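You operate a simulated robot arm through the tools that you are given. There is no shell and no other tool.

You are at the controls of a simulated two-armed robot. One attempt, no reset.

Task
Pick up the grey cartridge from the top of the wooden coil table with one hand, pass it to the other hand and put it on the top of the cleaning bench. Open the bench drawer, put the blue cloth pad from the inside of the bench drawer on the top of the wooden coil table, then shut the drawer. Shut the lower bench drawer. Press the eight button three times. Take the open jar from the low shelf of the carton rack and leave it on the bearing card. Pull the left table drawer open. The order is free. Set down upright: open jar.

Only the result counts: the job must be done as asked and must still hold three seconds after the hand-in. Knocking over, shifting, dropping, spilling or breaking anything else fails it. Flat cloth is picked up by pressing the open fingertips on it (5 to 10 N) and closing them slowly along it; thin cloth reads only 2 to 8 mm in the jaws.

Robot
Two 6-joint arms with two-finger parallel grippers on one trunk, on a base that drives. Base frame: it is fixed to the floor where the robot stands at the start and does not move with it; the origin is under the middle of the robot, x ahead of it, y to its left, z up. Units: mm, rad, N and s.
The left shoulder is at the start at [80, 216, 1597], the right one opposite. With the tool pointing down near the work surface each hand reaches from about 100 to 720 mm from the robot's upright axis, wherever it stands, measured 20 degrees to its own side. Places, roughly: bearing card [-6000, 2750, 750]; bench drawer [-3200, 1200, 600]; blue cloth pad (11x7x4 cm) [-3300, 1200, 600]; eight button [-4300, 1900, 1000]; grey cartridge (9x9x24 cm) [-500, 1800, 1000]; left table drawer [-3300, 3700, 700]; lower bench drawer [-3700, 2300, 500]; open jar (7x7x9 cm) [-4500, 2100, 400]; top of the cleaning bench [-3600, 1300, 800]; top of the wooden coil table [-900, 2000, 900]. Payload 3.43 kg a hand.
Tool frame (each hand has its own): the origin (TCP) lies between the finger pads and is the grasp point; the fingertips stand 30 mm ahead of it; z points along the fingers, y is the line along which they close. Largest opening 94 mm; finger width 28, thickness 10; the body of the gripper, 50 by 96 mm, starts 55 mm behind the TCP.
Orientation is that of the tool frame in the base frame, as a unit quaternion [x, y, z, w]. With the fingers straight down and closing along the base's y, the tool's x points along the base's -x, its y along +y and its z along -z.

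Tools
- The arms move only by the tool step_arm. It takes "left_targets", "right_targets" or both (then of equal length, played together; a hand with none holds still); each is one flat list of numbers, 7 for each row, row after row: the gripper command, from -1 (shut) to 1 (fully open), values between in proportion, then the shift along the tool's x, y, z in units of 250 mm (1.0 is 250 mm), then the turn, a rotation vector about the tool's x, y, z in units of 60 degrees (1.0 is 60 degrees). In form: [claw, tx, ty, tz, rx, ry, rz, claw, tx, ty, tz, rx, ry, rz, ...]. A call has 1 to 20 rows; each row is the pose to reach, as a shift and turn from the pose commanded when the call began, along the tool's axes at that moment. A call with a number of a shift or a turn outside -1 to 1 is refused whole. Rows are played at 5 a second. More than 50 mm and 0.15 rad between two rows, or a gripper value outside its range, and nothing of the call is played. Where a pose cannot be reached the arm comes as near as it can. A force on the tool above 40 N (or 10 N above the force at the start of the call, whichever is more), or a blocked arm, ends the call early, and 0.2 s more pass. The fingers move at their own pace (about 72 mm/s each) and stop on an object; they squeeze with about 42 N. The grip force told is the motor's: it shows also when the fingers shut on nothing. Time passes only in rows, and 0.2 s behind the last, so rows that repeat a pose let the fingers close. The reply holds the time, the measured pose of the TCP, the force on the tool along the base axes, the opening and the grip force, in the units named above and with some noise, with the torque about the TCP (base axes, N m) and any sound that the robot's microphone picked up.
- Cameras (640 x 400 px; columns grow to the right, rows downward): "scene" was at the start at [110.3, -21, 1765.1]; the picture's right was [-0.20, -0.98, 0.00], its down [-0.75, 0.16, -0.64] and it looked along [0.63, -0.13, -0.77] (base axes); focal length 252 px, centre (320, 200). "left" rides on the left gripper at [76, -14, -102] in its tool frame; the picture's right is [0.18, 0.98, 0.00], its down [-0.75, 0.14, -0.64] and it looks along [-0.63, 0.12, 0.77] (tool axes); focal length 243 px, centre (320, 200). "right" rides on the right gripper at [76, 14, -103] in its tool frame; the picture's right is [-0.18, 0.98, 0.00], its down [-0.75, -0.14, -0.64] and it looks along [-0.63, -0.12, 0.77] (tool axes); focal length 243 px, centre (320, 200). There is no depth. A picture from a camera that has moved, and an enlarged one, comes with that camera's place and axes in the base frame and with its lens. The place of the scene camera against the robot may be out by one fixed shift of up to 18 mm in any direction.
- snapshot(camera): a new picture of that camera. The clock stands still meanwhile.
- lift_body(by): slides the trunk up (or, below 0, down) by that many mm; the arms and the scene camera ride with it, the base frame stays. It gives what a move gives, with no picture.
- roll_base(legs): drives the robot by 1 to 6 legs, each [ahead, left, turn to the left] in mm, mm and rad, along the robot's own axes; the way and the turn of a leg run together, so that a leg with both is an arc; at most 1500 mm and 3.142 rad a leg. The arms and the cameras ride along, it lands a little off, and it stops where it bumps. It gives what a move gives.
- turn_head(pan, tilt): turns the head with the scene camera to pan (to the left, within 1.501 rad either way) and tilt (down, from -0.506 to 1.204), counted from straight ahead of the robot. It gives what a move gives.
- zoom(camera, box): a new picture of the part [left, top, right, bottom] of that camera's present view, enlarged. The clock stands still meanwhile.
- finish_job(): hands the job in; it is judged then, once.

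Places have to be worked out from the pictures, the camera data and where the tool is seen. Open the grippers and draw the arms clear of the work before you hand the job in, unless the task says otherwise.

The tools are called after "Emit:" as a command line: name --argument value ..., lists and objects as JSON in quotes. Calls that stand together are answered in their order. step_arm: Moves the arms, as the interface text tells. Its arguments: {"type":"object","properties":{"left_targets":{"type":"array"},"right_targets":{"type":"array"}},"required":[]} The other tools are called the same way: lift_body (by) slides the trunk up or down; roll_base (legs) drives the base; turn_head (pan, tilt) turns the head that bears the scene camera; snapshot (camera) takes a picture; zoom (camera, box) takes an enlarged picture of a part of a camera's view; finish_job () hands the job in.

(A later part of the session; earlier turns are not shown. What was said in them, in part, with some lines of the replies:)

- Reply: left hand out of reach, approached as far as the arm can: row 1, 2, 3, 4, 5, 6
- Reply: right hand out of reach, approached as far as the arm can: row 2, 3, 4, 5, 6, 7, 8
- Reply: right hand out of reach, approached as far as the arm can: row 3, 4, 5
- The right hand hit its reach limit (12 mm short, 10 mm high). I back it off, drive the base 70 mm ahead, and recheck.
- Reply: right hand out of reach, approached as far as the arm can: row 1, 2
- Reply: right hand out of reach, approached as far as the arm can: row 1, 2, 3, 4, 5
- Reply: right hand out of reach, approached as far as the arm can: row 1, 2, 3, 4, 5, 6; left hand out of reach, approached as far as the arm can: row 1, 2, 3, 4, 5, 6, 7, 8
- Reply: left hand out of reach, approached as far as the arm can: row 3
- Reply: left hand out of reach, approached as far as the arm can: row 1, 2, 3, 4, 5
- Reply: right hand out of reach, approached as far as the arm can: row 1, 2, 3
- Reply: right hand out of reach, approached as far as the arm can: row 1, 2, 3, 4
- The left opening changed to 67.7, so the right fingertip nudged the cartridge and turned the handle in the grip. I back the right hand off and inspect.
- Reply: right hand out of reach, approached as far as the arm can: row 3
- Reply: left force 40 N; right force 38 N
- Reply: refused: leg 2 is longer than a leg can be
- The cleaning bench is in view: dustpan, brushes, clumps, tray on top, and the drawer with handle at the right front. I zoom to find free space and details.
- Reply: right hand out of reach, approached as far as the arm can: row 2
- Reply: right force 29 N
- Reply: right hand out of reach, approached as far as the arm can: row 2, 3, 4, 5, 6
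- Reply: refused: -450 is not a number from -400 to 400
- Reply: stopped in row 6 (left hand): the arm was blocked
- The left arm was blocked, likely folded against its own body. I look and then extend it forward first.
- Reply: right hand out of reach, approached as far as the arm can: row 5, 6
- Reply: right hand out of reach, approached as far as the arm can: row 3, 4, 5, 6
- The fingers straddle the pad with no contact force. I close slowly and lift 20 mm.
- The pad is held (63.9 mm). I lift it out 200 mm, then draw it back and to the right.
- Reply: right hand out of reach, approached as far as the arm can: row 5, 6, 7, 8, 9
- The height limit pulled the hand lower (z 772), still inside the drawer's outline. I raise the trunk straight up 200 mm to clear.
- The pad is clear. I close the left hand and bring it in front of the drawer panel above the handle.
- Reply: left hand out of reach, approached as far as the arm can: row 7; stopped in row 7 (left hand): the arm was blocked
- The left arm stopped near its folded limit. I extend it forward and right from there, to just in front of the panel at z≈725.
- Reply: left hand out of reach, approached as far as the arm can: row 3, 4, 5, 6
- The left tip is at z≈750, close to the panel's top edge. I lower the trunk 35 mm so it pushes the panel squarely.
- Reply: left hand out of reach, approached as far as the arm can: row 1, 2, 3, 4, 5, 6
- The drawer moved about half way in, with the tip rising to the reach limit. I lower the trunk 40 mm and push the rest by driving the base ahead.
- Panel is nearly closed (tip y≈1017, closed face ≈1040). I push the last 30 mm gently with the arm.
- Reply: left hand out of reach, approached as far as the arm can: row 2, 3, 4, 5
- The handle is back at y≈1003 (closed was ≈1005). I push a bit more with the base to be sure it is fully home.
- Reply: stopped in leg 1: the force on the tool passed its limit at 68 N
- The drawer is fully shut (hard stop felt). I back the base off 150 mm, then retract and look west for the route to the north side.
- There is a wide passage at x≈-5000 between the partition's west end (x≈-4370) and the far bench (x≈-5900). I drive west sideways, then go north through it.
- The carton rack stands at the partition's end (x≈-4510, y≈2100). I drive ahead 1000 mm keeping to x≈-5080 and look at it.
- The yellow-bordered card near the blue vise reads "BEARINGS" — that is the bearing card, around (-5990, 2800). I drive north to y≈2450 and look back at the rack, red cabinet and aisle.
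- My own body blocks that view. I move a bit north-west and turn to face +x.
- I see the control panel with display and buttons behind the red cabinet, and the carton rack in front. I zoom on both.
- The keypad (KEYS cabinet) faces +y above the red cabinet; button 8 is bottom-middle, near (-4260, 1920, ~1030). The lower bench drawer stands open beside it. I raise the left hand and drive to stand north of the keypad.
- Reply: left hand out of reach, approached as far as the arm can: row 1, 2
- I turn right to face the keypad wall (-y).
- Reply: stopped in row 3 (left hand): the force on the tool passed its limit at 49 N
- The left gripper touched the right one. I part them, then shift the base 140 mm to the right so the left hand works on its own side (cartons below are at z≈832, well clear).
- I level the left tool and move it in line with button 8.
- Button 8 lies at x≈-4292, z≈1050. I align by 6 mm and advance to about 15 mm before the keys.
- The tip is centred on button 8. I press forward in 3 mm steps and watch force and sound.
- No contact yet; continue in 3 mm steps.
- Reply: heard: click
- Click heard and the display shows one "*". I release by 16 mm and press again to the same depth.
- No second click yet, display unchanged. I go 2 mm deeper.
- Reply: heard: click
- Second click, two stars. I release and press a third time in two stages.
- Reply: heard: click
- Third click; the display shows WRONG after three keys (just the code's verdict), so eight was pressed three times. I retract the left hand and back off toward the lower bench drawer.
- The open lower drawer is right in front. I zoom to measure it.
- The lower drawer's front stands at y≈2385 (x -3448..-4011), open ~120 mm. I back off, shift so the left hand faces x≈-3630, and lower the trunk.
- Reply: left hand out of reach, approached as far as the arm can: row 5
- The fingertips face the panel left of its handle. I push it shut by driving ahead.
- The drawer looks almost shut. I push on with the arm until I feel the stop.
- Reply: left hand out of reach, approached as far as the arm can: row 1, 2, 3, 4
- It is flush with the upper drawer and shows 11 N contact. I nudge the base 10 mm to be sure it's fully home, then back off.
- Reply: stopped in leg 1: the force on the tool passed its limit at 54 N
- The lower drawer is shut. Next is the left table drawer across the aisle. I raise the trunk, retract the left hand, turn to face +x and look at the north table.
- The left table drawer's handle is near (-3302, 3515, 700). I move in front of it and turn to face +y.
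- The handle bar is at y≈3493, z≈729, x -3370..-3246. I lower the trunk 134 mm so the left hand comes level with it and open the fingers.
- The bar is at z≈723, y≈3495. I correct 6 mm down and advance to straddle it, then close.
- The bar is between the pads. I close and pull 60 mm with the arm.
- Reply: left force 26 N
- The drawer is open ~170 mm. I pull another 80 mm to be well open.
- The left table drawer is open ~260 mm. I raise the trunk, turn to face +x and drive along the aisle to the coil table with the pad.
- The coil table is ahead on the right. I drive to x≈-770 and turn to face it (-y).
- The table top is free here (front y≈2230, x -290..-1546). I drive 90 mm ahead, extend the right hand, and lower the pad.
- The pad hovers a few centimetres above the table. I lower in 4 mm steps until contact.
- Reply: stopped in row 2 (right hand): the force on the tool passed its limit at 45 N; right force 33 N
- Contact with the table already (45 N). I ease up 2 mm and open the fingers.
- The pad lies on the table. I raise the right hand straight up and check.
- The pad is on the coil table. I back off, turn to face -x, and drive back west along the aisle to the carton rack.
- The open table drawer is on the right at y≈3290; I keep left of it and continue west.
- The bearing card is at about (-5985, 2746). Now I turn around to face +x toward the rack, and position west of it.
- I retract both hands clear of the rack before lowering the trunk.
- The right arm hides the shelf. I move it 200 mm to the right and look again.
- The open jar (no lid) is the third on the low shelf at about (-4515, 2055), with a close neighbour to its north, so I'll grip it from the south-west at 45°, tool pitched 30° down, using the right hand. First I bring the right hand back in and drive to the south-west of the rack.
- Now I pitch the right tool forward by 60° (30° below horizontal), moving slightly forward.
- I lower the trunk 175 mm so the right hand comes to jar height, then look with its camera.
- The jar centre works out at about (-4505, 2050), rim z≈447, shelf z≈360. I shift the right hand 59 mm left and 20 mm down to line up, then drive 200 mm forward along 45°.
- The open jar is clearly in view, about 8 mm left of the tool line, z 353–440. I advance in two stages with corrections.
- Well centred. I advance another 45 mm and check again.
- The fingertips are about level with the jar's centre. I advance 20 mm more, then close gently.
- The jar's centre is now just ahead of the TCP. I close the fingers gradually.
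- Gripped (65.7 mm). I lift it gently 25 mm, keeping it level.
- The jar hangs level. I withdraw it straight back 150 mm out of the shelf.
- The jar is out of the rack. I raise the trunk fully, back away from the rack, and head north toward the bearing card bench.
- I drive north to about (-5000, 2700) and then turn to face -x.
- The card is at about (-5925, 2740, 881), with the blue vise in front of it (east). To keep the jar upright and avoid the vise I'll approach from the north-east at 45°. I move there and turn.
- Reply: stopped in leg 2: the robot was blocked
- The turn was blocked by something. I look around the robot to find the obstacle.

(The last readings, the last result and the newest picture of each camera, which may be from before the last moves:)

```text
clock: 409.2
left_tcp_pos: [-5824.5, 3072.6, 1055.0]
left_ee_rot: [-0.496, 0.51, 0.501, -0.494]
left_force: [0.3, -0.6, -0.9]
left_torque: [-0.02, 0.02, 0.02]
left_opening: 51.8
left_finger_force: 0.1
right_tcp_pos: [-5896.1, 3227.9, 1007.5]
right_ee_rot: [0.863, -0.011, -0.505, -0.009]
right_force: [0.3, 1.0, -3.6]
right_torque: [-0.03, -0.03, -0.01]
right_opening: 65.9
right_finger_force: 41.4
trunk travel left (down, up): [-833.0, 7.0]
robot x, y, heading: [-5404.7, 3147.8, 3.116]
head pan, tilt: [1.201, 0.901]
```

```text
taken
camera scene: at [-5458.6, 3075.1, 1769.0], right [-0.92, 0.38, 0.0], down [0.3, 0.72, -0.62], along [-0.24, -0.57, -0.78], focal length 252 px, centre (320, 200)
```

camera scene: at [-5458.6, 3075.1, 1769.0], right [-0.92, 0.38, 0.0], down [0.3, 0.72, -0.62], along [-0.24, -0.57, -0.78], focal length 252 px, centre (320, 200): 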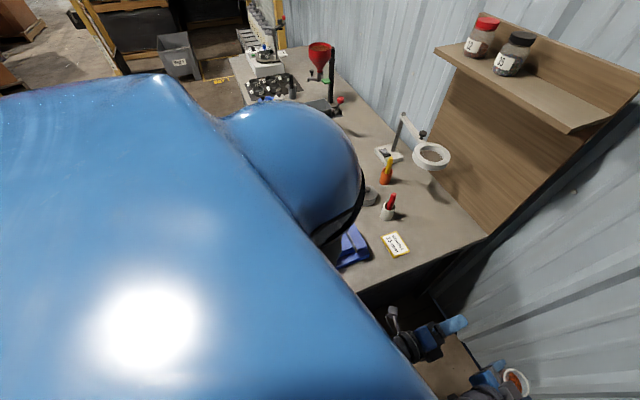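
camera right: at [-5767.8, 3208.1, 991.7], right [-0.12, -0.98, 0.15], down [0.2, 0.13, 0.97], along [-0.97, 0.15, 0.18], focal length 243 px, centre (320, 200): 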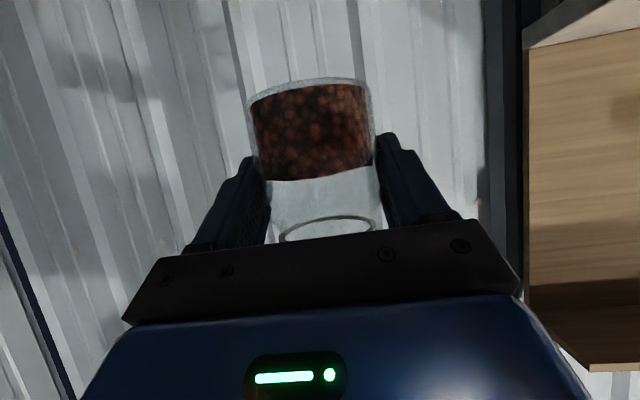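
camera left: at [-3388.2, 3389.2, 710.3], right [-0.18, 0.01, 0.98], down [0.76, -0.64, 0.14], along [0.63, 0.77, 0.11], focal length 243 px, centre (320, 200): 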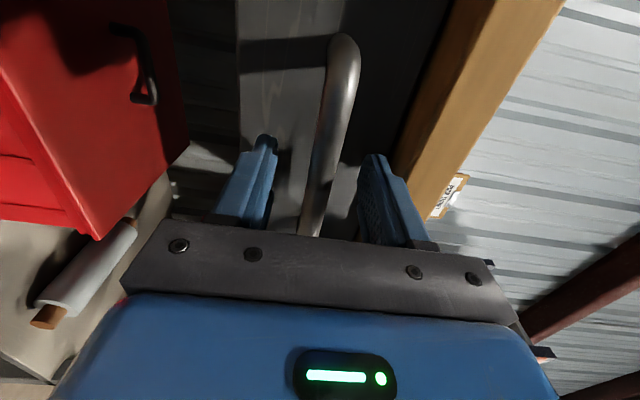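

The base seems too close to the bench corner/pallet for turning. I'll instead stand east of the card facing -x and yaw the tool itself by 45°. First I retract the left hand and back the base away eastward.

Emit:
step_arm --left_targets '[0.1, 0, 0, -0.12, 0, 0, 0, 0.1, 0, 0, -0.24, 0, 0, 0, 0.1, 0, 0, -0.4, 0, 0, 0]'

Emit:
roll_base --legs '[[-140, 0, 0]]'

Emit:
turn_head --pan 0.3 --tilt 0.8

Emit:
snapshot --camera "scene"

```text
clock: 410.2
left_tcp_pos: [-5748.3, 3038.0, 1057.1]
left_ee_rot: [0.536, -0.463, -0.462, 0.534]
left_force: [0.1, 0.5, 0.0]
left_torque: [-0.03, 0.01, 0.02]
left_opening: 51.8
left_finger_force: 0.0
right_tcp_pos: [-5894.7, 3228.6, 1006.9]
right_ee_rot: [0.863, -0.011, -0.504, -0.01]
right_force: [-0.4, 0.1, -3.9]
right_torque: [0.0, 0.01, 0.02]
right_opening: 65.8
right_finger_force: 42.5
trunk travel left (down, up): [-833.0, 7.0]
robot x, y, heading: [-5403.0, 3150.6, 3.114]
head pan, tilt: [1.201, 0.901]
stopped in row 3 (left hand): the arm was blocked; the commanded pose is now the measured one
```

```text
clock: 411.5
left_tcp_pos: [-5613.9, 3034.9, 1057.0]
left_ee_rot: [0.537, -0.465, -0.462, 0.531]
left_force: [-0.5, -0.4, 1.3]
left_torque: [-0.02, -0.03, 0.0]
left_opening: 51.8
left_finger_force: 0.1
right_tcp_pos: [-5762.3, 3224.7, 1004.9]
right_ee_rot: [0.864, -0.012, -0.503, -0.01]
right_force: [-0.7, 0.6, -4.0]
right_torque: [0.04, 0.0, 0.01]
right_opening: 65.4
right_finger_force: 41.7
trunk travel left (down, up): [-833.0, 7.0]
robot x, y, heading: [-5266.4, 3148.1, 3.118]
head pan, tilt: [1.201, 0.901]
```

```text
clock: 412.7
left_tcp_pos: [-5612.8, 3033.6, 1057.5]
left_ee_rot: [0.538, -0.462, -0.461, 0.534]
left_force: [0.2, 0.3, 0.2]
left_torque: [0.01, 0.0, -0.05]
left_opening: 51.8
left_finger_force: 0.0
right_tcp_pos: [-5759.4, 3226.4, 1007.5]
right_ee_rot: [0.862, -0.012, -0.506, -0.01]
right_force: [0.0, 0.6, -3.3]
right_torque: [-0.01, -0.03, 0.02]
right_opening: 65.6
right_finger_force: 42.8
trunk travel left (down, up): [-833.0, 7.0]
robot x, y, heading: [-5268.4, 3148.3, 3.117]
head pan, tilt: [0.3, 0.799]
```

```text
taken
camera scene: at [-5370.9, 3119.4, 1776.8], right [-0.27, 0.96, 0.0], down [0.69, 0.2, -0.7], along [-0.67, -0.19, -0.72], focal length 252 px, centre (320, 200)
```

scene: 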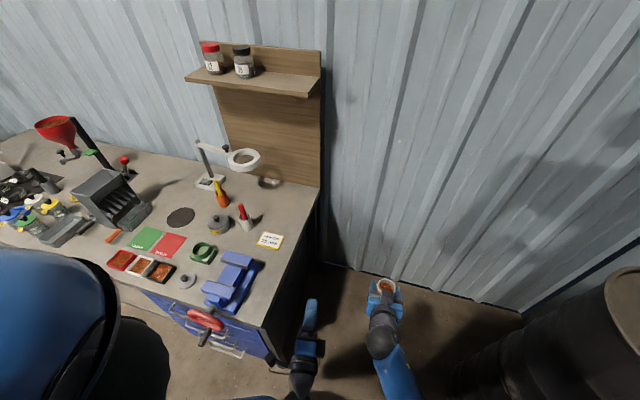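

I have a clear view: card (-5917, 2744), vise x -5790..-5600 up to y≈2790. I yaw the right tool by +45° about the vertical here in free space, keeping the jar upright.

Emit:
step_arm --right_targets '[-1, 0, 0, 0, -0.109, -0.001, -0.061, -1, 0, 0, 0, -0.218, -0.002, -0.122, -1, 0, 0, 0, -0.327, -0.002, -0.183, -1, 0, 0, 0, -0.436, -0.003, -0.244, -1, 0, 0, 0, -0.545, -0.004, -0.304, -1, 0, 0, 0, -0.654, -0.004, -0.365]'

Emit:
snapshot --camera "right"

Emit:
zoom --camera "scene" --box '[300, 240, 460, 360]'

```text
clock: 414.1
left_tcp_pos: [-5611.1, 3033.8, 1057.1]
left_ee_rot: [0.537, -0.462, -0.46, 0.534]
left_force: [0.9, 0.0, -0.6]
left_torque: [0.0, -0.02, -0.01]
left_opening: 52.0
left_finger_force: 0.0
right_tcp_pos: [-5758.9, 3225.9, 1007.6]
right_ee_rot: [0.801, 0.319, -0.471, 0.186]
right_force: [-0.4, 0.6, -4.1]
right_torque: [0.02, 0.0, 0.02]
right_opening: 65.9
right_finger_force: 42.0
trunk travel left (down, up): [-833.0, 7.0]
robot x, y, heading: [-5268.0, 3144.2, 3.118]
head pan, tilt: [0.3, 0.799]
```

```text
taken
camera right: at [-5657.2, 3301.0, 991.3], right [0.61, -0.78, 0.16], down [0.05, 0.23, 0.97], along [-0.79, -0.58, 0.18], focal length 243 px, centre (320, 200)
```

right: 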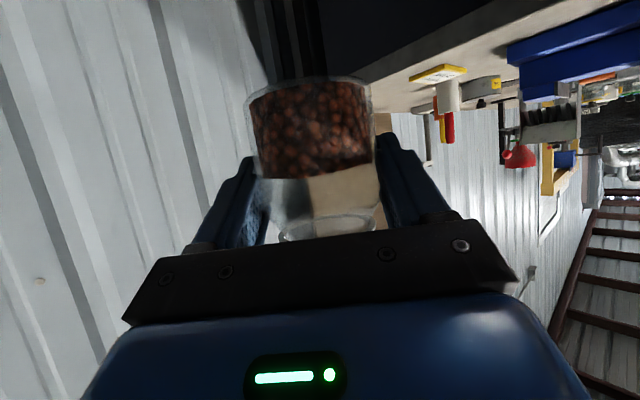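

```text
3.33 times, centred on (380, 300) of scene
camera zoom: at [-5370.8, 3119.6, 1776.8], right [-0.27, 0.96, 0.0], down [0.69, 0.19, -0.7], along [-0.67, -0.19, -0.72], focal length 839 px, centre (120, -133)
```

zoom: 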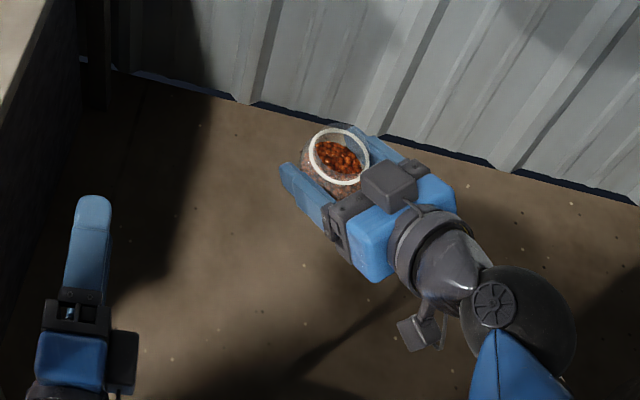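

The yaw worked with the jar level. I shift the base left (−y) to y≈2860 and slightly back, keeping off the bench front.

Emit:
roll_base --legs '[[-35, 0, 0.02], [0, 284, 0]]'

Emit:
snapshot --camera "scene"

Emit:
snapshot --camera "right"

```text
clock: 416.5
left_tcp_pos: [-5577.0, 2742.5, 1058.4]
left_ee_rot: [0.541, -0.457, -0.455, 0.54]
left_force: [-0.6, 0.0, -0.3]
left_torque: [0.01, 0.0, 0.01]
left_opening: 51.7
left_finger_force: 0.1
right_tcp_pos: [-5728.1, 2931.2, 1007.5]
right_ee_rot: [0.798, 0.326, -0.47, 0.191]
right_force: [-0.7, 0.3, -4.6]
right_torque: [0.03, 0.01, 0.0]
right_opening: 65.5
right_finger_force: 41.7
trunk travel left (down, up): [-833.0, 7.0]
robot x, y, heading: [-5234.2, 2857.1, 3.136]
head pan, tilt: [0.3, 0.799]
```

```text
taken
camera scene: at [-5336.5, 2835.2, 1776.9], right [-0.29, 0.96, 0.0], down [0.69, 0.21, -0.7], along [-0.67, -0.2, -0.72], focal length 252 px, centre (320, 200)
```

scene: 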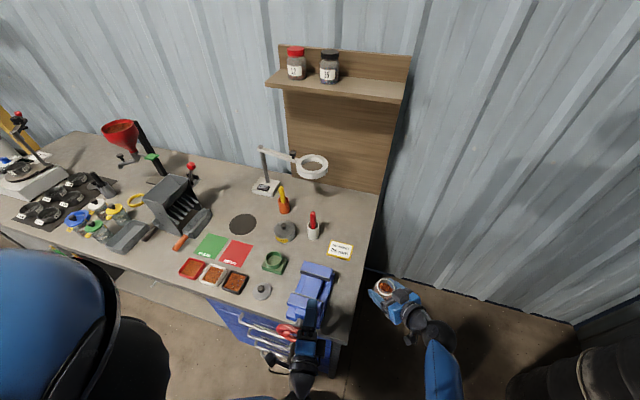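

```text
taken
camera right: at [-5626.5, 3009.0, 990.9], right [0.62, -0.77, 0.16], down [0.04, 0.24, 0.97], along [-0.78, -0.6, 0.18], focal length 243 px, centre (320, 200)
```

right: 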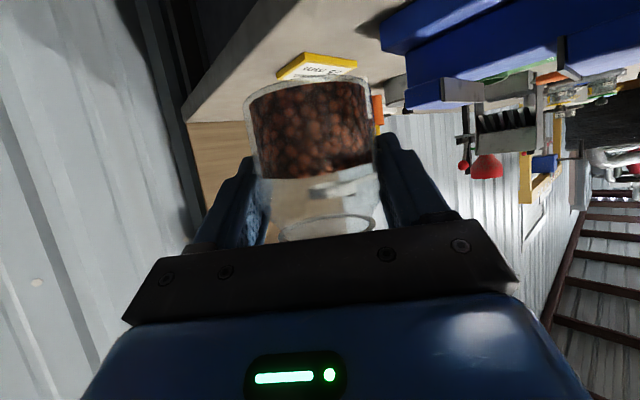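

I zoom on the card for a precise centre.

Emit:
zoom --camera "scene" --box '[280, 200, 400, 330]'

```text
3.08 times, centred on (340, 265) of scene
camera zoom: at [-5336.5, 2835.2, 1776.9], right [-0.29, 0.96, 0.0], down [0.69, 0.21, -0.7], along [-0.67, -0.2, -0.72], focal length 774 px, centre (258, 0)
```

zoom: 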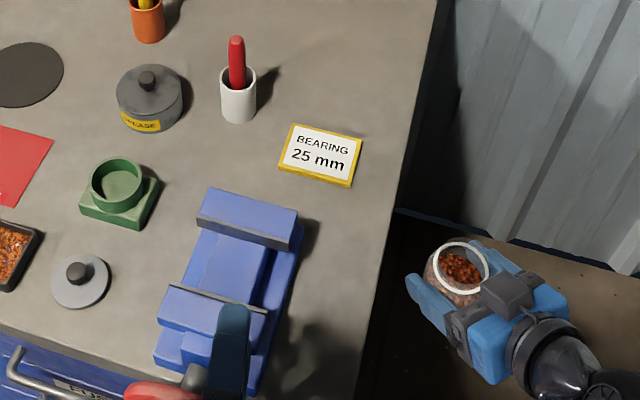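

The card spans x -5954..-5877, y 2703..2800; its centre is (-5915, 2752). I extend the right hand along 45° over the card at z≈1000.

Emit:
step_arm --right_targets '[-1, -0.06, -0.001, 0.114, 0, 0, 0, -1, -0.119, -0.003, 0.228, 0, 0, 0, -1, -0.178, -0.005, 0.343, 0, 0, 0, -1, -0.238, -0.006, 0.457, 0, 0, 0, -1, -0.297, -0.008, 0.571, 0, 0, 0, -1, -0.356, -0.009, 0.686, 0, 0, 0, -1, -0.416, -0.01, 0.8, 0, 0, 0, -1, -0.475, -0.012, 0.914, 0, 0, 0]'

Emit:
zoom --camera "scene" --box '[280, 200, 400, 330]'

Emit:
snapshot --camera "right"

```text
clock: 418.3
left_tcp_pos: [-5578.6, 2738.3, 1056.4]
left_ee_rot: [0.543, -0.456, -0.455, 0.538]
left_force: [0.5, 0.0, 0.4]
left_torque: [-0.02, 0.0, -0.01]
left_opening: 51.9
left_finger_force: 0.0
right_tcp_pos: [-5915.3, 2748.3, 997.0]
right_ee_rot: [0.8, 0.327, -0.467, 0.189]
right_force: [0.4, -0.7, -4.4]
right_torque: [0.01, -0.04, -0.01]
right_opening: 65.5
right_finger_force: 41.8
trunk travel left (down, up): [-833.0, 7.0]
robot x, y, heading: [-5231.8, 2859.7, 3.136]
head pan, tilt: [0.3, 0.799]
```

```text
3.08 times, centred on (340, 265) of scene
camera zoom: at [-5338.5, 2828.8, 1776.7], right [-0.29, 0.96, 0.0], down [0.69, 0.21, -0.7], along [-0.67, -0.2, -0.72], focal length 774 px, centre (258, 0)
```

zoom: 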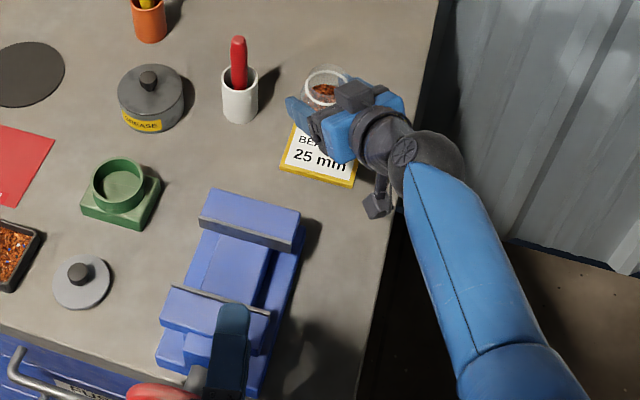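

```text
taken
camera right: at [-5814.5, 2826.7, 981.1], right [0.62, -0.77, 0.16], down [0.04, 0.23, 0.97], along [-0.78, -0.6, 0.17], focal length 243 px, centre (320, 200)
```

right: 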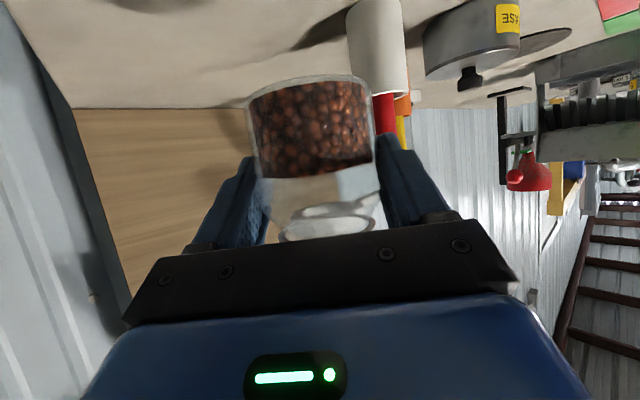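

The jar is centred over the card within a few mm. I lower the trunk 45 mm, then finish with small arm steps.

Emit:
lift_body --by -45

Emit:
zoom --camera "scene" --box '[280, 190, 400, 320]'

Emit:
snapshot --camera "right"

```text
clock: 419.2
left_tcp_pos: [-5578.0, 2743.3, 1016.6]
left_ee_rot: [0.545, -0.45, -0.461, 0.536]
left_force: [-0.6, 0.3, 0.1]
left_torque: [0.03, -0.02, -0.03]
left_opening: 51.5
left_finger_force: 0.1
right_tcp_pos: [-5913.2, 2750.6, 953.3]
right_ee_rot: [0.799, 0.327, -0.468, 0.189]
right_force: [-0.4, 0.0, -3.6]
right_torque: [0.02, 0.01, 0.01]
right_opening: 65.6
right_finger_force: 42.0
trunk travel left (down, up): [-788.0, 52.0]
robot x, y, heading: [-5234.7, 2857.8, 3.136]
head pan, tilt: [0.3, 0.799]
```

```text
3.08 times, centred on (340, 255) of scene
camera zoom: at [-5336.6, 2830.8, 1731.5], right [-0.29, 0.96, 0.0], down [0.69, 0.21, -0.7], along [-0.67, -0.2, -0.72], focal length 774 px, centre (258, 31)
```

zoom: 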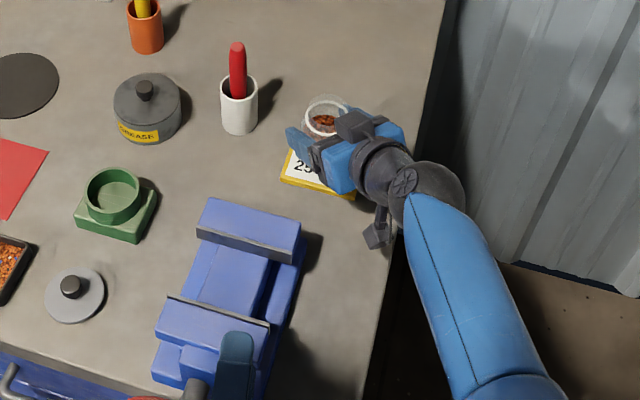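

```text
taken
camera right: at [-5813.6, 2827.7, 937.1], right [0.62, -0.77, 0.16], down [0.04, 0.23, 0.97], along [-0.78, -0.6, 0.18], focal length 243 px, centre (320, 200)
```

right: 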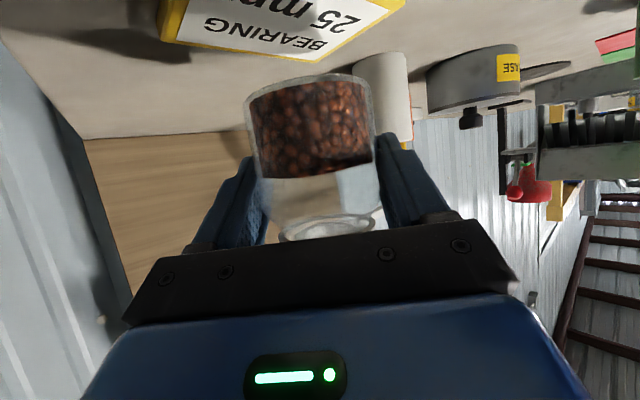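

The hand camera suggests the card may lie ~20 mm nearer (east) than the scene camera says. I lower 14 mm more to compare base and card directly.

Emit:
lift_body --by -14

Emit:
snapshot --camera "right"

Emit:
zoom --camera "scene" --box '[310, 200, 390, 260]'

```text
clock: 419.8
left_tcp_pos: [-5577.7, 2742.4, 1005.0]
left_ee_rot: [0.544, -0.451, -0.461, 0.537]
left_force: [-3.6, 4.3, 8.0]
left_torque: [0.05, -0.1, 0.08]
left_opening: 46.8
left_finger_force: 0.1
right_tcp_pos: [-5913.8, 2751.1, 940.5]
right_ee_rot: [0.798, 0.327, -0.469, 0.19]
right_force: [-0.8, -0.2, -4.3]
right_torque: [0.0, 0.02, 0.05]
right_opening: 65.8
right_finger_force: 42.0
trunk travel left (down, up): [-774.0, 66.0]
robot x, y, heading: [-5231.8, 2855.7, 3.137]
head pan, tilt: [0.3, 0.799]
```

```text
taken
camera right: at [-5813.6, 2828.9, 923.5], right [0.62, -0.77, 0.16], down [0.04, 0.23, 0.97], along [-0.78, -0.6, 0.18], focal length 243 px, centre (320, 200)
```

right: 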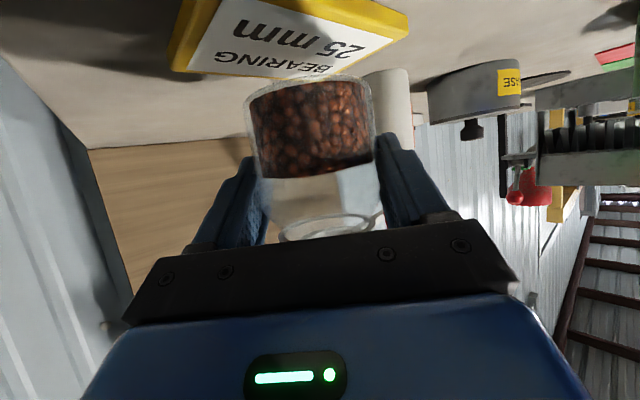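

```text
6.67 times, centred on (350, 230) of scene
camera zoom: at [-5336.6, 2832.7, 1717.9], right [-0.29, 0.96, 0.0], down [0.69, 0.21, -0.7], along [-0.67, -0.2, -0.72], focal length 1678 px, centre (120, 0)
```

zoom: 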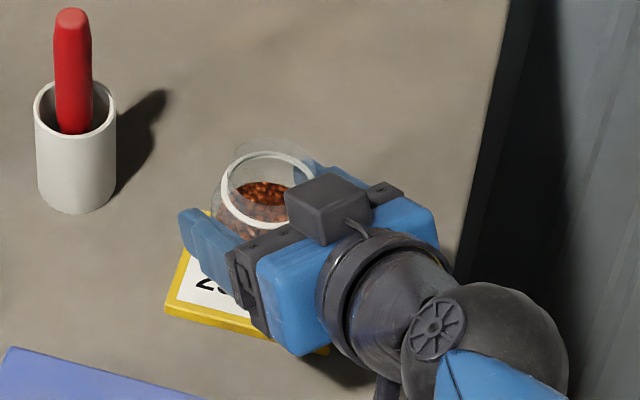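

The left hand's lower finger touches the vise (8 N). I raise the left hand right away.

Emit:
step_arm --left_targets '[0.1, 0, 0.06, 0, 0, 0, 0, 0.1, 0, 0.12, 0, 0, 0, 0, -1, 0, 0.2, 0, 0, 0, 0, -1, 0, 0.28, 0, 0, 0, 0]'

Emit:
zoom --camera "scene" --box '[260, 220, 380, 350]'

```text
clock: 420.8
left_tcp_pos: [-5576.5, 2738.2, 1060.4]
left_ee_rot: [0.539, -0.463, -0.448, 0.543]
left_force: [-0.2, 0.6, 0.4]
left_torque: [-0.02, -0.01, 0.0]
left_opening: 0.0
left_finger_force: 28.1
right_tcp_pos: [-5914.8, 2750.4, 939.3]
right_ee_rot: [0.799, 0.327, -0.468, 0.19]
right_force: [0.2, 0.1, -3.8]
right_torque: [0.01, -0.02, -0.01]
right_opening: 65.8
right_finger_force: 42.0
trunk travel left (down, up): [-774.0, 66.0]
robot x, y, heading: [-5234.0, 2856.9, 3.138]
head pan, tilt: [0.3, 0.799]
```

```text
3.08 times, centred on (320, 285) of scene
camera zoom: at [-5337.2, 2831.6, 1717.8], right [-0.29, 0.96, 0.0], down [0.69, 0.21, -0.7], along [-0.67, -0.2, -0.72], focal length 774 px, centre (320, -62)
```

zoom: 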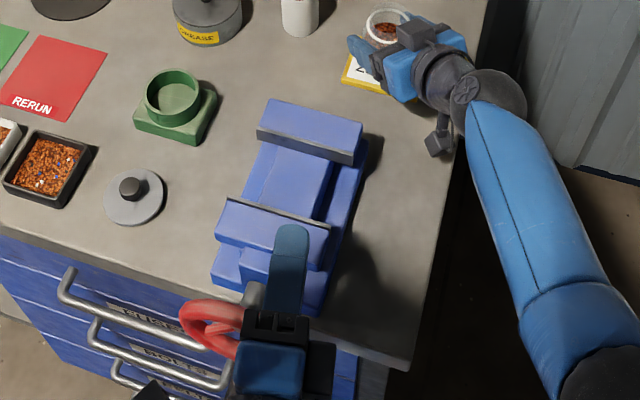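

The left is clear. Two hand-camera views place the card top at z≈873, centre (-5911, 2752), so I move the jar back 10 mm along the approach and lower it by 12 mm.

Emit:
step_arm --right_targets '[-1, 0.019, 0, -0.035, 0, 0, 0, -1, 0.033, 0, -0.027, 0, 0, 0, -1, 0.047, 0, -0.019, 0, 0, 0, -1, 0.061, 0, -0.012, 0, 0, 0]'

Emit:
snapshot --camera "right"

Emit:
zoom --camera "scene" --box '[310, 200, 390, 260]'

```text
clock: 421.8
left_tcp_pos: [-5576.1, 2740.5, 1063.0]
left_ee_rot: [0.54, -0.461, -0.45, 0.541]
left_force: [-0.8, -0.2, 0.2]
left_torque: [-0.02, -0.01, 0.0]
left_opening: 0.1
left_finger_force: 33.1
right_tcp_pos: [-5906.9, 2756.4, 928.4]
right_ee_rot: [0.798, 0.327, -0.469, 0.19]
right_force: [-0.3, 0.4, -3.4]
right_torque: [0.0, -0.01, 0.02]
right_opening: 65.8
right_finger_force: 42.3
trunk travel left (down, up): [-774.0, 66.0]
robot x, y, heading: [-5234.7, 2859.1, 3.137]
head pan, tilt: [0.3, 0.799]
```

```text
taken
camera right: at [-5805.9, 2834.4, 911.5], right [0.62, -0.77, 0.16], down [0.04, 0.23, 0.97], along [-0.78, -0.6, 0.18], focal length 243 px, centre (320, 200)
```

right: 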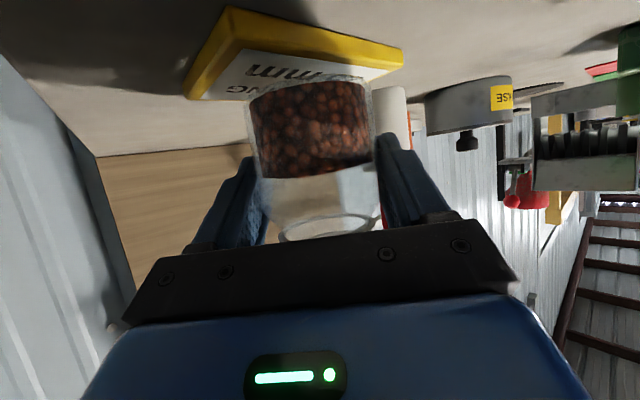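

```text
6.67 times, centred on (350, 230) of scene
camera zoom: at [-5336.3, 2830.4, 1717.9], right [-0.29, 0.96, 0.0], down [0.69, 0.21, -0.7], along [-0.67, -0.2, -0.72], focal length 1678 px, centre (120, 0)
```

zoom: 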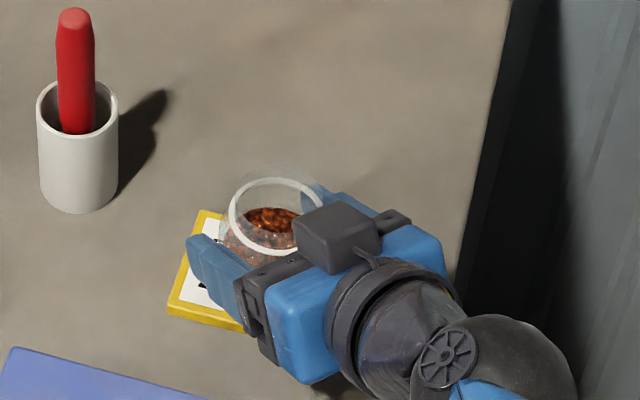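

Both cameras show the jar over the card; I lower in 2 mm steps to contact, then judge its base against the card edges before releasing.

Emit:
step_arm --right_targets '[-1, 0.007, 0, 0.004, 0, 0, 0, -1, 0.014, 0, 0.008, 0, 0, 0, -1, 0.021, 0, 0.012, 0, 0, 0]'

```text
clock: 422.6
left_tcp_pos: [-5576.4, 2739.6, 1064.3]
left_ee_rot: [0.54, -0.461, -0.452, 0.54]
left_force: [0.1, -0.7, -1.3]
left_torque: [-0.03, -0.02, 0.03]
left_opening: 0.0
left_finger_force: 32.6
right_tcp_pos: [-5907.8, 2757.5, 921.5]
right_ee_rot: [0.8, 0.325, -0.468, 0.189]
right_force: [-0.6, 0.3, -3.5]
right_torque: [0.01, -0.01, -0.02]
right_opening: 65.6
right_finger_force: 41.6
trunk travel left (down, up): [-774.0, 66.0]
robot x, y, heading: [-5233.4, 2859.0, 3.134]
head pan, tilt: [0.3, 0.799]
```

No contact at 921.5; continue down in 2 mm steps.

Emit:
step_arm --right_targets '[-1, 0.007, 0, 0.004, 0, 0, 0, -1, 0.014, 0, 0.008, 0, 0, 0]'

Emit:
snapshot --camera "right"

Emit:
zoom --camera "scene" --box '[310, 200, 390, 260]'

```text
clock: 423.2
left_tcp_pos: [-5576.3, 2738.1, 1066.7]
left_ee_rot: [0.541, -0.459, -0.452, 0.54]
left_force: [-0.3, 0.0, -0.3]
left_torque: [-0.01, -0.01, -0.03]
left_opening: 0.0
left_finger_force: 33.0
right_tcp_pos: [-5906.2, 2757.0, 918.2]
right_ee_rot: [0.799, 0.326, -0.469, 0.189]
right_force: [0.1, -0.4, -1.2]
right_torque: [0.0, 0.04, 0.0]
right_opening: 65.8
right_finger_force: 41.5
trunk travel left (down, up): [-774.0, 66.0]
robot x, y, heading: [-5237.6, 2862.1, 3.137]
head pan, tilt: [0.3, 0.799]
```

```text
taken
camera right: at [-5806.4, 2834.4, 902.2], right [0.62, -0.77, 0.16], down [0.04, 0.23, 0.97], along [-0.78, -0.6, 0.18], focal length 243 px, centre (320, 200)
```

right: 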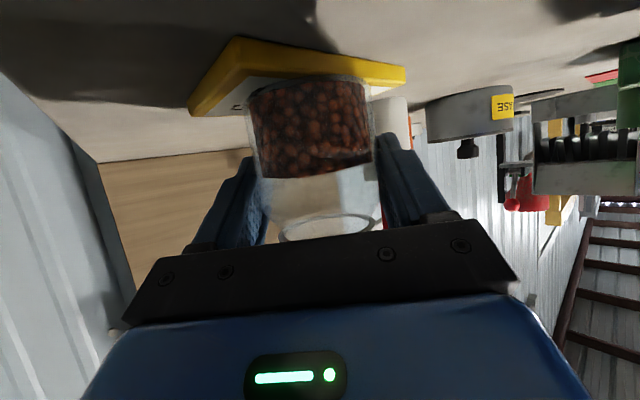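

```text
6.67 times, centred on (350, 230) of scene
camera zoom: at [-5336.1, 2830.5, 1717.9], right [-0.29, 0.96, 0.0], down [0.69, 0.21, -0.7], along [-0.67, -0.2, -0.72], focal length 1678 px, centre (120, 0)
```

zoom: 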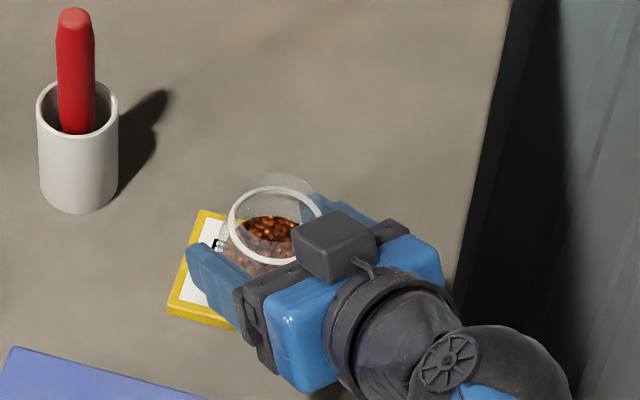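

Contact begins at TCP z≈918. Combining views, the jar is ~5–14 mm east of the card's centre, so I lift 4 mm, shift 7 mm west, and set it down again.

Emit:
step_arm --right_targets '[-1, -0.014, 0, -0.008, 0, 0, 0, -1, -0.0237, -0.0196, 0.0095, 0, 0, 0, -1, -0.0162, -0.0196, 0.0136, 0, 0, 0, -1, -0.0097, -0.0196, 0.0175, 0, 0, 0]'

Emit:
zoom --camera "scene" --box '[310, 200, 390, 260]'

```text
clock: 424.2
left_tcp_pos: [-5576.1, 2739.8, 1066.4]
left_ee_rot: [0.541, -0.458, -0.454, 0.539]
left_force: [-0.4, -0.4, 0.0]
left_torque: [-0.01, 0.03, -0.01]
left_opening: 0.0
left_finger_force: 32.8
right_tcp_pos: [-5914.0, 2756.2, 918.0]
right_ee_rot: [0.799, 0.325, -0.47, 0.189]
right_force: [0.1, 0.4, -3.4]
right_torque: [0.06, 0.01, 0.01]
right_opening: 65.8
right_finger_force: 42.3
trunk travel left (down, up): [-774.0, 66.0]
robot x, y, heading: [-5235.1, 2857.4, 3.134]
head pan, tilt: [0.3, 0.799]
```

```text
6.67 times, centred on (350, 230) of scene
camera zoom: at [-5336.2, 2830.7, 1717.9], right [-0.29, 0.96, 0.0], down [0.69, 0.21, -0.7], along [-0.67, -0.2, -0.72], focal length 1678 px, centre (120, 0)
```

zoom: 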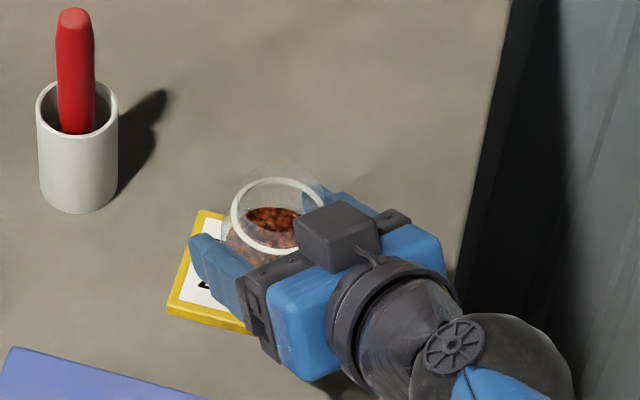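

Just above contact now. I lower 1.5–3 mm more until the weight is carried.

Emit:
step_arm --right_targets '[-1, 0.004, 0, 0.002, 0, 0, 0, -1, 0.008, 0, 0.0045, 0, 0, 0]'

```text
clock: 424.8
left_tcp_pos: [-5574.9, 2740.7, 1066.4]
left_ee_rot: [0.541, -0.458, -0.453, 0.541]
left_force: [0.3, -0.7, -0.3]
left_torque: [0.01, 0.0, 0.02]
left_opening: 0.0
left_finger_force: 33.4
right_tcp_pos: [-5914.7, 2756.6, 918.0]
right_ee_rot: [0.799, 0.324, -0.471, 0.188]
right_force: [0.6, 0.5, 4.7]
right_torque: [0.11, 0.02, 0.04]
right_opening: 65.5
right_finger_force: 41.8
trunk travel left (down, up): [-774.0, 66.0]
robot x, y, heading: [-5234.0, 2855.9, 3.136]
head pan, tilt: [0.3, 0.799]
```

The jar rests on the card. I open the fingers gradually.

Emit:
step_arm --right_targets '[0.3, 0, 0, 0, 0, 0, 0, 0.42, 0, 0, 0, 0, 0, 0, 0.5, 0, 0, 0, 0, 0, 0, 0.6, 0, 0, 0, 0, 0, 0, 0.75, 0, 0, 0, 0, 0, 0, 0.9, 0, 0, 0, 0, 0, 0, 0.9, 0, 0, 0, 0, 0, 0]'

Emit:
snapshot --camera "right"

Emit:
zoom --camera "scene" --box '[310, 200, 390, 260]'

```text
clock: 426.4
left_tcp_pos: [-5576.7, 2740.3, 1066.9]
left_ee_rot: [0.542, -0.457, -0.455, 0.539]
left_force: [-0.6, -0.1, 0.4]
left_torque: [-0.02, 0.01, 0.02]
left_opening: 0.1
left_finger_force: 33.6
right_tcp_pos: [-5914.5, 2756.9, 916.6]
right_ee_rot: [0.798, 0.326, -0.47, 0.189]
right_force: [0.0, -1.2, -0.5]
right_torque: [-0.02, 0.01, 0.02]
right_opening: 89.3
right_finger_force: 0.0
trunk travel left (down, up): [-774.0, 66.0]
robot x, y, heading: [-5230.5, 2861.6, 3.139]
head pan, tilt: [0.3, 0.799]
```

```text
taken
camera right: at [-5813.1, 2834.4, 900.0], right [0.62, -0.77, 0.16], down [0.04, 0.23, 0.97], along [-0.78, -0.6, 0.18], focal length 243 px, centre (320, 200)
```

right: 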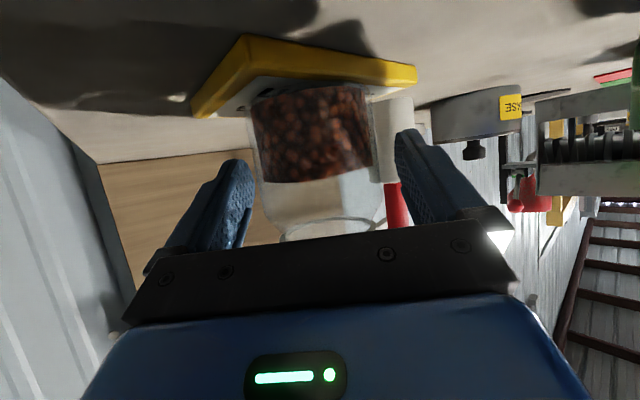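

```text
6.67 times, centred on (350, 230) of scene
camera zoom: at [-5335.8, 2830.6, 1717.9], right [-0.29, 0.96, 0.0], down [0.69, 0.21, -0.7], along [-0.67, -0.2, -0.72], focal length 1678 px, centre (120, 0)
```

zoom: 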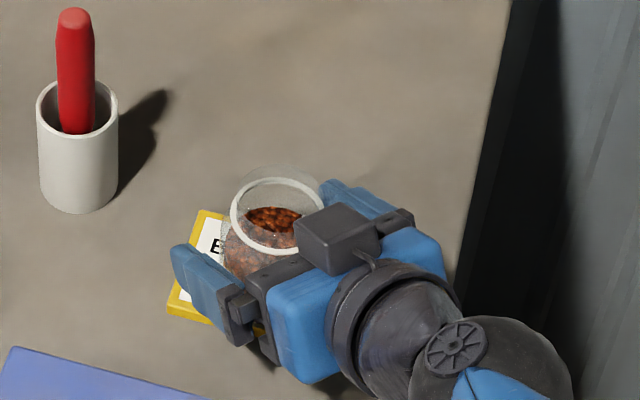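

Released and stable. I withdraw the right hand straight back along its approach, then upward.

Emit:
step_arm --right_targets '[0.9, 0.039, 0, -0.07, 0, 0, 0, 0.9, 0.078, 0, -0.14, 0, 0, 0, 0.9, 0.136, 0, -0.245, 0, 0, 0, 0.9, 0.19, 0, -0.37, 0, 0, 0, 0.9, 0.22, 0, -0.49, 0, 0, 0, 0.9, 0.24, 0, -0.61, 0, 0, 0, 0.9, 0.26, 0, -0.74, 0, 0, 0]'

Emit:
zoom --camera "scene" --box '[270, 190, 430, 310]'

Emit:
snapshot --camera "right"

```text
clock: 428.0
left_tcp_pos: [-5575.8, 2740.8, 1068.0]
left_ee_rot: [0.542, -0.456, -0.456, 0.539]
left_force: [0.5, -0.3, -0.4]
left_torque: [0.01, -0.02, 0.0]
left_opening: 0.0
left_finger_force: 33.2
right_tcp_pos: [-5773.3, 2892.5, 950.3]
right_ee_rot: [0.798, 0.327, -0.469, 0.189]
right_force: [0.4, -0.2, 0.2]
right_torque: [0.01, 0.01, -0.01]
right_opening: 89.5
right_finger_force: 0.0
trunk travel left (down, up): [-774.0, 66.0]
robot x, y, heading: [-5232.4, 2858.8, 3.135]
head pan, tilt: [0.3, 0.799]
```

```text
3.33 times, centred on (350, 250) of scene
camera zoom: at [-5334.1, 2831.4, 1718.1], right [-0.29, 0.96, 0.0], down [0.69, 0.21, -0.7], along [-0.67, -0.2, -0.72], focal length 839 px, centre (220, 33)
```

zoom: 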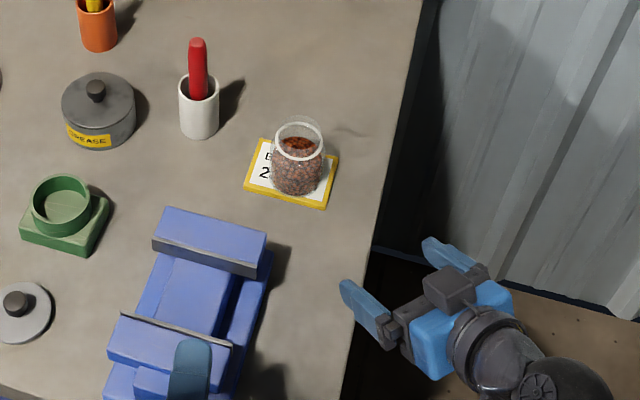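

```text
taken
camera right: at [-5672.8, 2969.3, 933.4], right [0.62, -0.77, 0.16], down [0.04, 0.23, 0.97], along [-0.78, -0.6, 0.18], focal length 243 px, centre (320, 200)
```

right: 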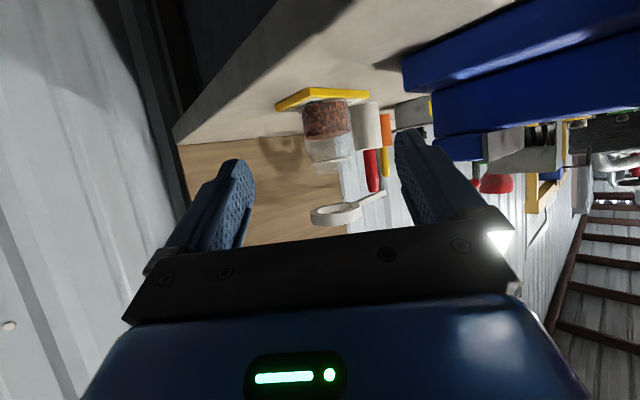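

The jar stands upright on the bearing card. I raise the trunk a little, back the base away, and open the left hand.

Emit:
lift_body --by 60

Emit:
roll_base --legs '[[-300, 0, 0]]'

Emit:
step_arm --left_targets '[0, 0, 0, 0, 0, 0, 0, 1, 0, 0, 0, 0, 0, 0, 1, 0, 0, 0, 0, 0, 0]' --right_targets '[1, 0, 0, 0, 0, 0, 0, 1, 0, 0, 0, 0, 0, 0, 1, 0, 0, 0, 0, 0, 0]'

Emit:
turn_head --pan 0.15 --tilt 0.65

Emit:
snapshot --camera "scene"

```text
clock: 429.0
left_tcp_pos: [-5575.1, 2738.6, 1123.1]
left_ee_rot: [0.539, -0.462, -0.451, 0.541]
left_force: [0.1, -0.1, -0.2]
left_torque: [-0.01, 0.02, -0.01]
left_opening: 0.0
left_finger_force: 32.9
right_tcp_pos: [-5775.1, 2891.2, 1009.4]
right_ee_rot: [0.799, 0.326, -0.468, 0.189]
right_force: [0.1, 0.1, 0.7]
right_torque: [-0.02, -0.01, -0.01]
right_opening: 89.4
right_finger_force: 0.0
trunk travel left (down, up): [-834.0, 6.0]
robot x, y, heading: [-5232.6, 2859.8, 3.134]
head pan, tilt: [0.3, 0.799]
```

```text
clock: 431.1
left_tcp_pos: [-5283.4, 2739.1, 1124.0]
left_ee_rot: [0.54, -0.461, -0.454, 0.538]
left_force: [-0.6, -0.1, -0.1]
left_torque: [0.0, 0.0, 0.02]
left_opening: 0.0
left_finger_force: 33.3
right_tcp_pos: [-5481.1, 2892.3, 1008.3]
right_ee_rot: [0.8, 0.324, -0.469, 0.188]
right_force: [0.2, 0.3, 0.5]
right_torque: [0.05, 0.01, 0.02]
right_opening: 89.2
right_finger_force: 0.1
trunk travel left (down, up): [-834.0, 6.0]
robot x, y, heading: [-4939.9, 2857.0, 3.126]
head pan, tilt: [0.3, 0.799]
```

```text
clock: 431.9
left_tcp_pos: [-5280.5, 2739.1, 1125.0]
left_ee_rot: [0.54, -0.46, -0.455, 0.539]
left_force: [0.2, 0.0, 0.0]
left_torque: [-0.02, -0.01, 0.0]
left_opening: 94.0
left_finger_force: 0.0
right_tcp_pos: [-5479.0, 2892.3, 1009.9]
right_ee_rot: [0.799, 0.323, -0.47, 0.188]
right_force: [0.1, 0.3, 0.2]
right_torque: [0.0, 0.0, 0.0]
right_opening: 93.8
right_finger_force: 0.0
trunk travel left (down, up): [-834.0, 6.0]
robot x, y, heading: [-4939.5, 2855.3, 3.127]
head pan, tilt: [0.3, 0.799]
```

```text
clock: 432.6
left_tcp_pos: [-5280.0, 2738.4, 1126.0]
left_ee_rot: [0.539, -0.46, -0.456, 0.538]
left_force: [-0.5, -0.9, 0.5]
left_torque: [0.0, 0.01, -0.02]
left_opening: 93.9
left_finger_force: 0.1
right_tcp_pos: [-5477.9, 2891.8, 1008.8]
right_ee_rot: [0.799, 0.324, -0.47, 0.188]
right_force: [0.4, -0.1, 0.4]
right_torque: [0.03, 0.0, 0.0]
right_opening: 94.0
right_finger_force: 0.0
trunk travel left (down, up): [-834.0, 6.0]
robot x, y, heading: [-4937.1, 2857.4, 3.127]
head pan, tilt: [0.15, 0.649]
```

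```text
taken
camera scene: at [-5048.0, 2839.8, 1790.5], right [-0.14, 0.99, 0.0], down [0.6, 0.08, -0.8], along [-0.79, -0.11, -0.6], focal length 252 px, centre (320, 200)
```

scene: 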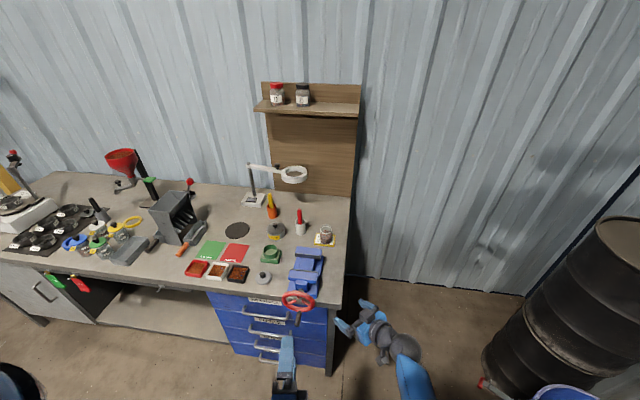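

All good here. As a last check I drive south through the passage to confirm that the cleaning bench drawer stayed shut and the cartridge stands.

Emit:
roll_base --legs '[[0, 0, 1.585], [1480, 0, 0], [900, 0, 0]]'

Emit:
turn_head --pan 1.3 --tilt 0.5

Emit:
snapshot --camera "scene"

```text
clock: 448.2
left_tcp_pos: [-4800.1, 109.2, 1126.6]
left_ee_rot: [0.706, 0.063, 0.067, 0.702]
left_force: [0.3, 0.3, -0.4]
left_torque: [0.0, 0.01, -0.01]
left_opening: 94.0
left_finger_force: 0.0
right_tcp_pos: [-4949.0, -90.8, 1010.1]
right_ee_rot: [0.33, 0.797, -0.197, 0.466]
right_force: [0.2, 0.1, -0.6]
right_torque: [-0.01, 0.0, 0.0]
right_opening: 93.8
right_finger_force: 0.0
trunk travel left (down, up): [-834.0, 6.0]
robot x, y, heading: [-4921.8, 453.5, -1.566]
head pan, tilt: [0.15, 0.649]
```

```text
clock: 449.6
left_tcp_pos: [-4798.9, 107.8, 1124.9]
left_ee_rot: [0.706, 0.063, 0.067, 0.702]
left_force: [0.2, 0.4, 0.6]
left_torque: [0.03, 0.0, -0.03]
left_opening: 94.2
left_finger_force: 0.2
right_tcp_pos: [-4949.0, -92.5, 1008.8]
right_ee_rot: [0.329, 0.797, -0.195, 0.467]
right_force: [-0.8, -0.1, -0.3]
right_torque: [-0.03, -0.01, 0.0]
right_opening: 94.1
right_finger_force: 0.1
trunk travel left (down, up): [-834.0, 6.0]
robot x, y, heading: [-4924.3, 446.2, -1.558]
head pan, tilt: [1.3, 0.499]
```

```text
taken
camera scene: at [-4831.5, 390.6, 1803.9], right [-0.26, -0.97, 0.0], down [-0.46, 0.13, -0.88], along [0.85, -0.23, -0.48], focal length 252 px, centre (320, 200)
```

scene: 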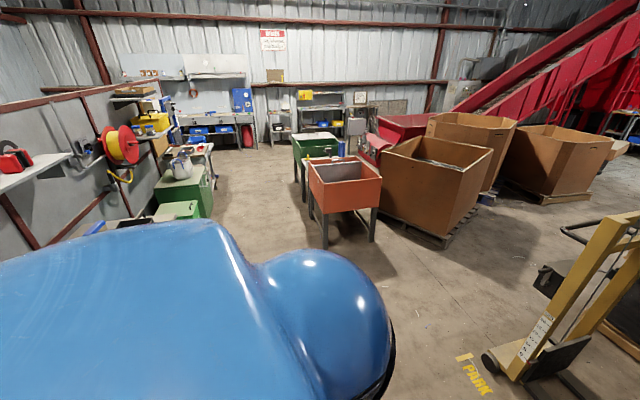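

My shoulder blocks the bench. I turn the base left to face +x and look again.

Emit:
roll_base --legs '[[0, 0, 1.56]]'

Emit:
turn_head --pan 0.3 --tilt 0.5

Emit:
zoom --camera "scene" --box '[180, 100, 460, 300]'

```text
clock: 453.7
left_tcp_pos: [-4577.3, 557.8, 1126.1]
left_ee_rot: [0.467, 0.534, 0.533, 0.461]
left_force: [0.1, -0.4, -0.7]
left_torque: [-0.03, 0.0, -0.02]
left_opening: 93.9
left_finger_force: 0.0
right_tcp_pos: [-4384.3, 400.2, 1010.1]
right_ee_rot: [-0.314, 0.804, 0.182, 0.472]
right_force: [0.4, 0.0, 0.7]
right_torque: [0.0, 0.01, 0.02]
right_opening: 93.9
right_finger_force: 0.0
trunk travel left (down, up): [-834.0, 6.0]
robot x, y, heading: [-4924.1, 447.7, -0.042]
head pan, tilt: [1.3, 0.499]
```

```text
clock: 455.0
left_tcp_pos: [-4576.7, 559.2, 1126.3]
left_ee_rot: [0.468, 0.533, 0.533, 0.461]
left_force: [0.3, 0.2, -0.2]
left_torque: [0.02, 0.01, 0.01]
left_opening: 93.8
left_finger_force: 0.1
right_tcp_pos: [-4385.2, 399.0, 1008.9]
right_ee_rot: [-0.313, 0.804, 0.182, 0.473]
right_force: [-0.4, -0.5, -0.6]
right_torque: [0.02, 0.0, 0.02]
right_opening: 94.1
right_finger_force: 0.1
trunk travel left (down, up): [-834.0, 6.0]
robot x, y, heading: [-4926.7, 448.6, -0.04]
head pan, tilt: [0.3, 0.499]
```

```text
2.00 times, centred on (320, 200) of scene
camera zoom: at [-4801.5, 466.7, 1803.9], right [0.26, -0.97, 0.0], down [-0.46, -0.12, -0.88], along [0.85, 0.23, -0.48], focal length 503 px, centre (320, 200)
```

zoom: 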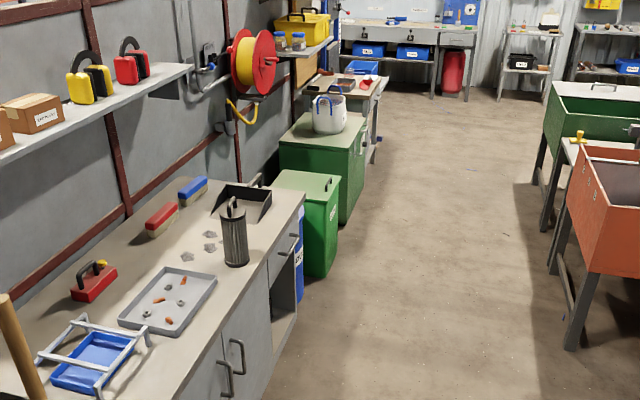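

The cartridge stands; I zoom once more on the drawer front to be sure it's flush.

Emit:
zoom --camera "scene" --box '[270, 180, 350, 280]'

```text
4.00 times, centred on (310, 230) of scene
camera zoom: at [-4801.5, 466.7, 1803.9], right [0.26, -0.97, 0.0], down [-0.46, -0.12, -0.88], along [0.85, 0.23, -0.48], focal length 1007 px, centre (360, 80)
```

zoom: 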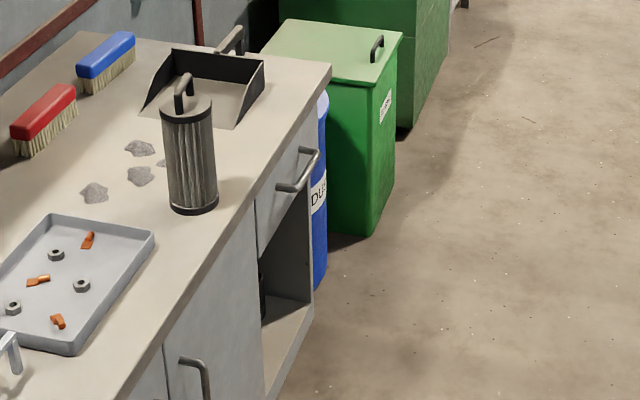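

The drawer is flush and shut, and the cartridge stands on the bench top. The pad lies on the coil table and the lower drawer is shut. The eight button was pressed three times, the jar stands on the card, and the table drawer is open. Both grippers are open and the arms are clear, so I hand the job in.

Emit:
finish_job

```text
The job is handed in.
```

I handed the job in. Every part looked complete when I last saw it; no verdict has come back yet.

- **Cartridge:** I lifted it from the coil table with the left hand, passed it to the right hand in the air, and stood it on the cleaning bench. It was still standing at the final check.
- **Bench drawer and pad:** I opened the drawer, laid the blue cloth pad on top of the coil table, and pushed the drawer shut to its stop. At the final check it was flush.
- **Lower bench drawer:** I pushed it until it was flush with the upper drawer and felt the stop.
- **Eight button:** I pressed it three times, with a click each time. The display then read WRONG, which I take to be its response to the code 888.
- **Open jar:** I carried it upright from the rack and left it standing on the bearing card.
- **Left table drawer:** I pulled it open about 260 mm.

**Contacts on the way:**
- While I was lowering the jar, a left finger rested on the blue vise with about 8 N for a moment. I lifted it off, and the vise looked unmoved.
- At the keypad the two grippers touched; nothing was dropped.
- Near the bearing bench the base was blocked when I tried to turn. I never found what it touched, and nothing in view looked shifted.

Both grippers were open and the arms clear at hand-in.
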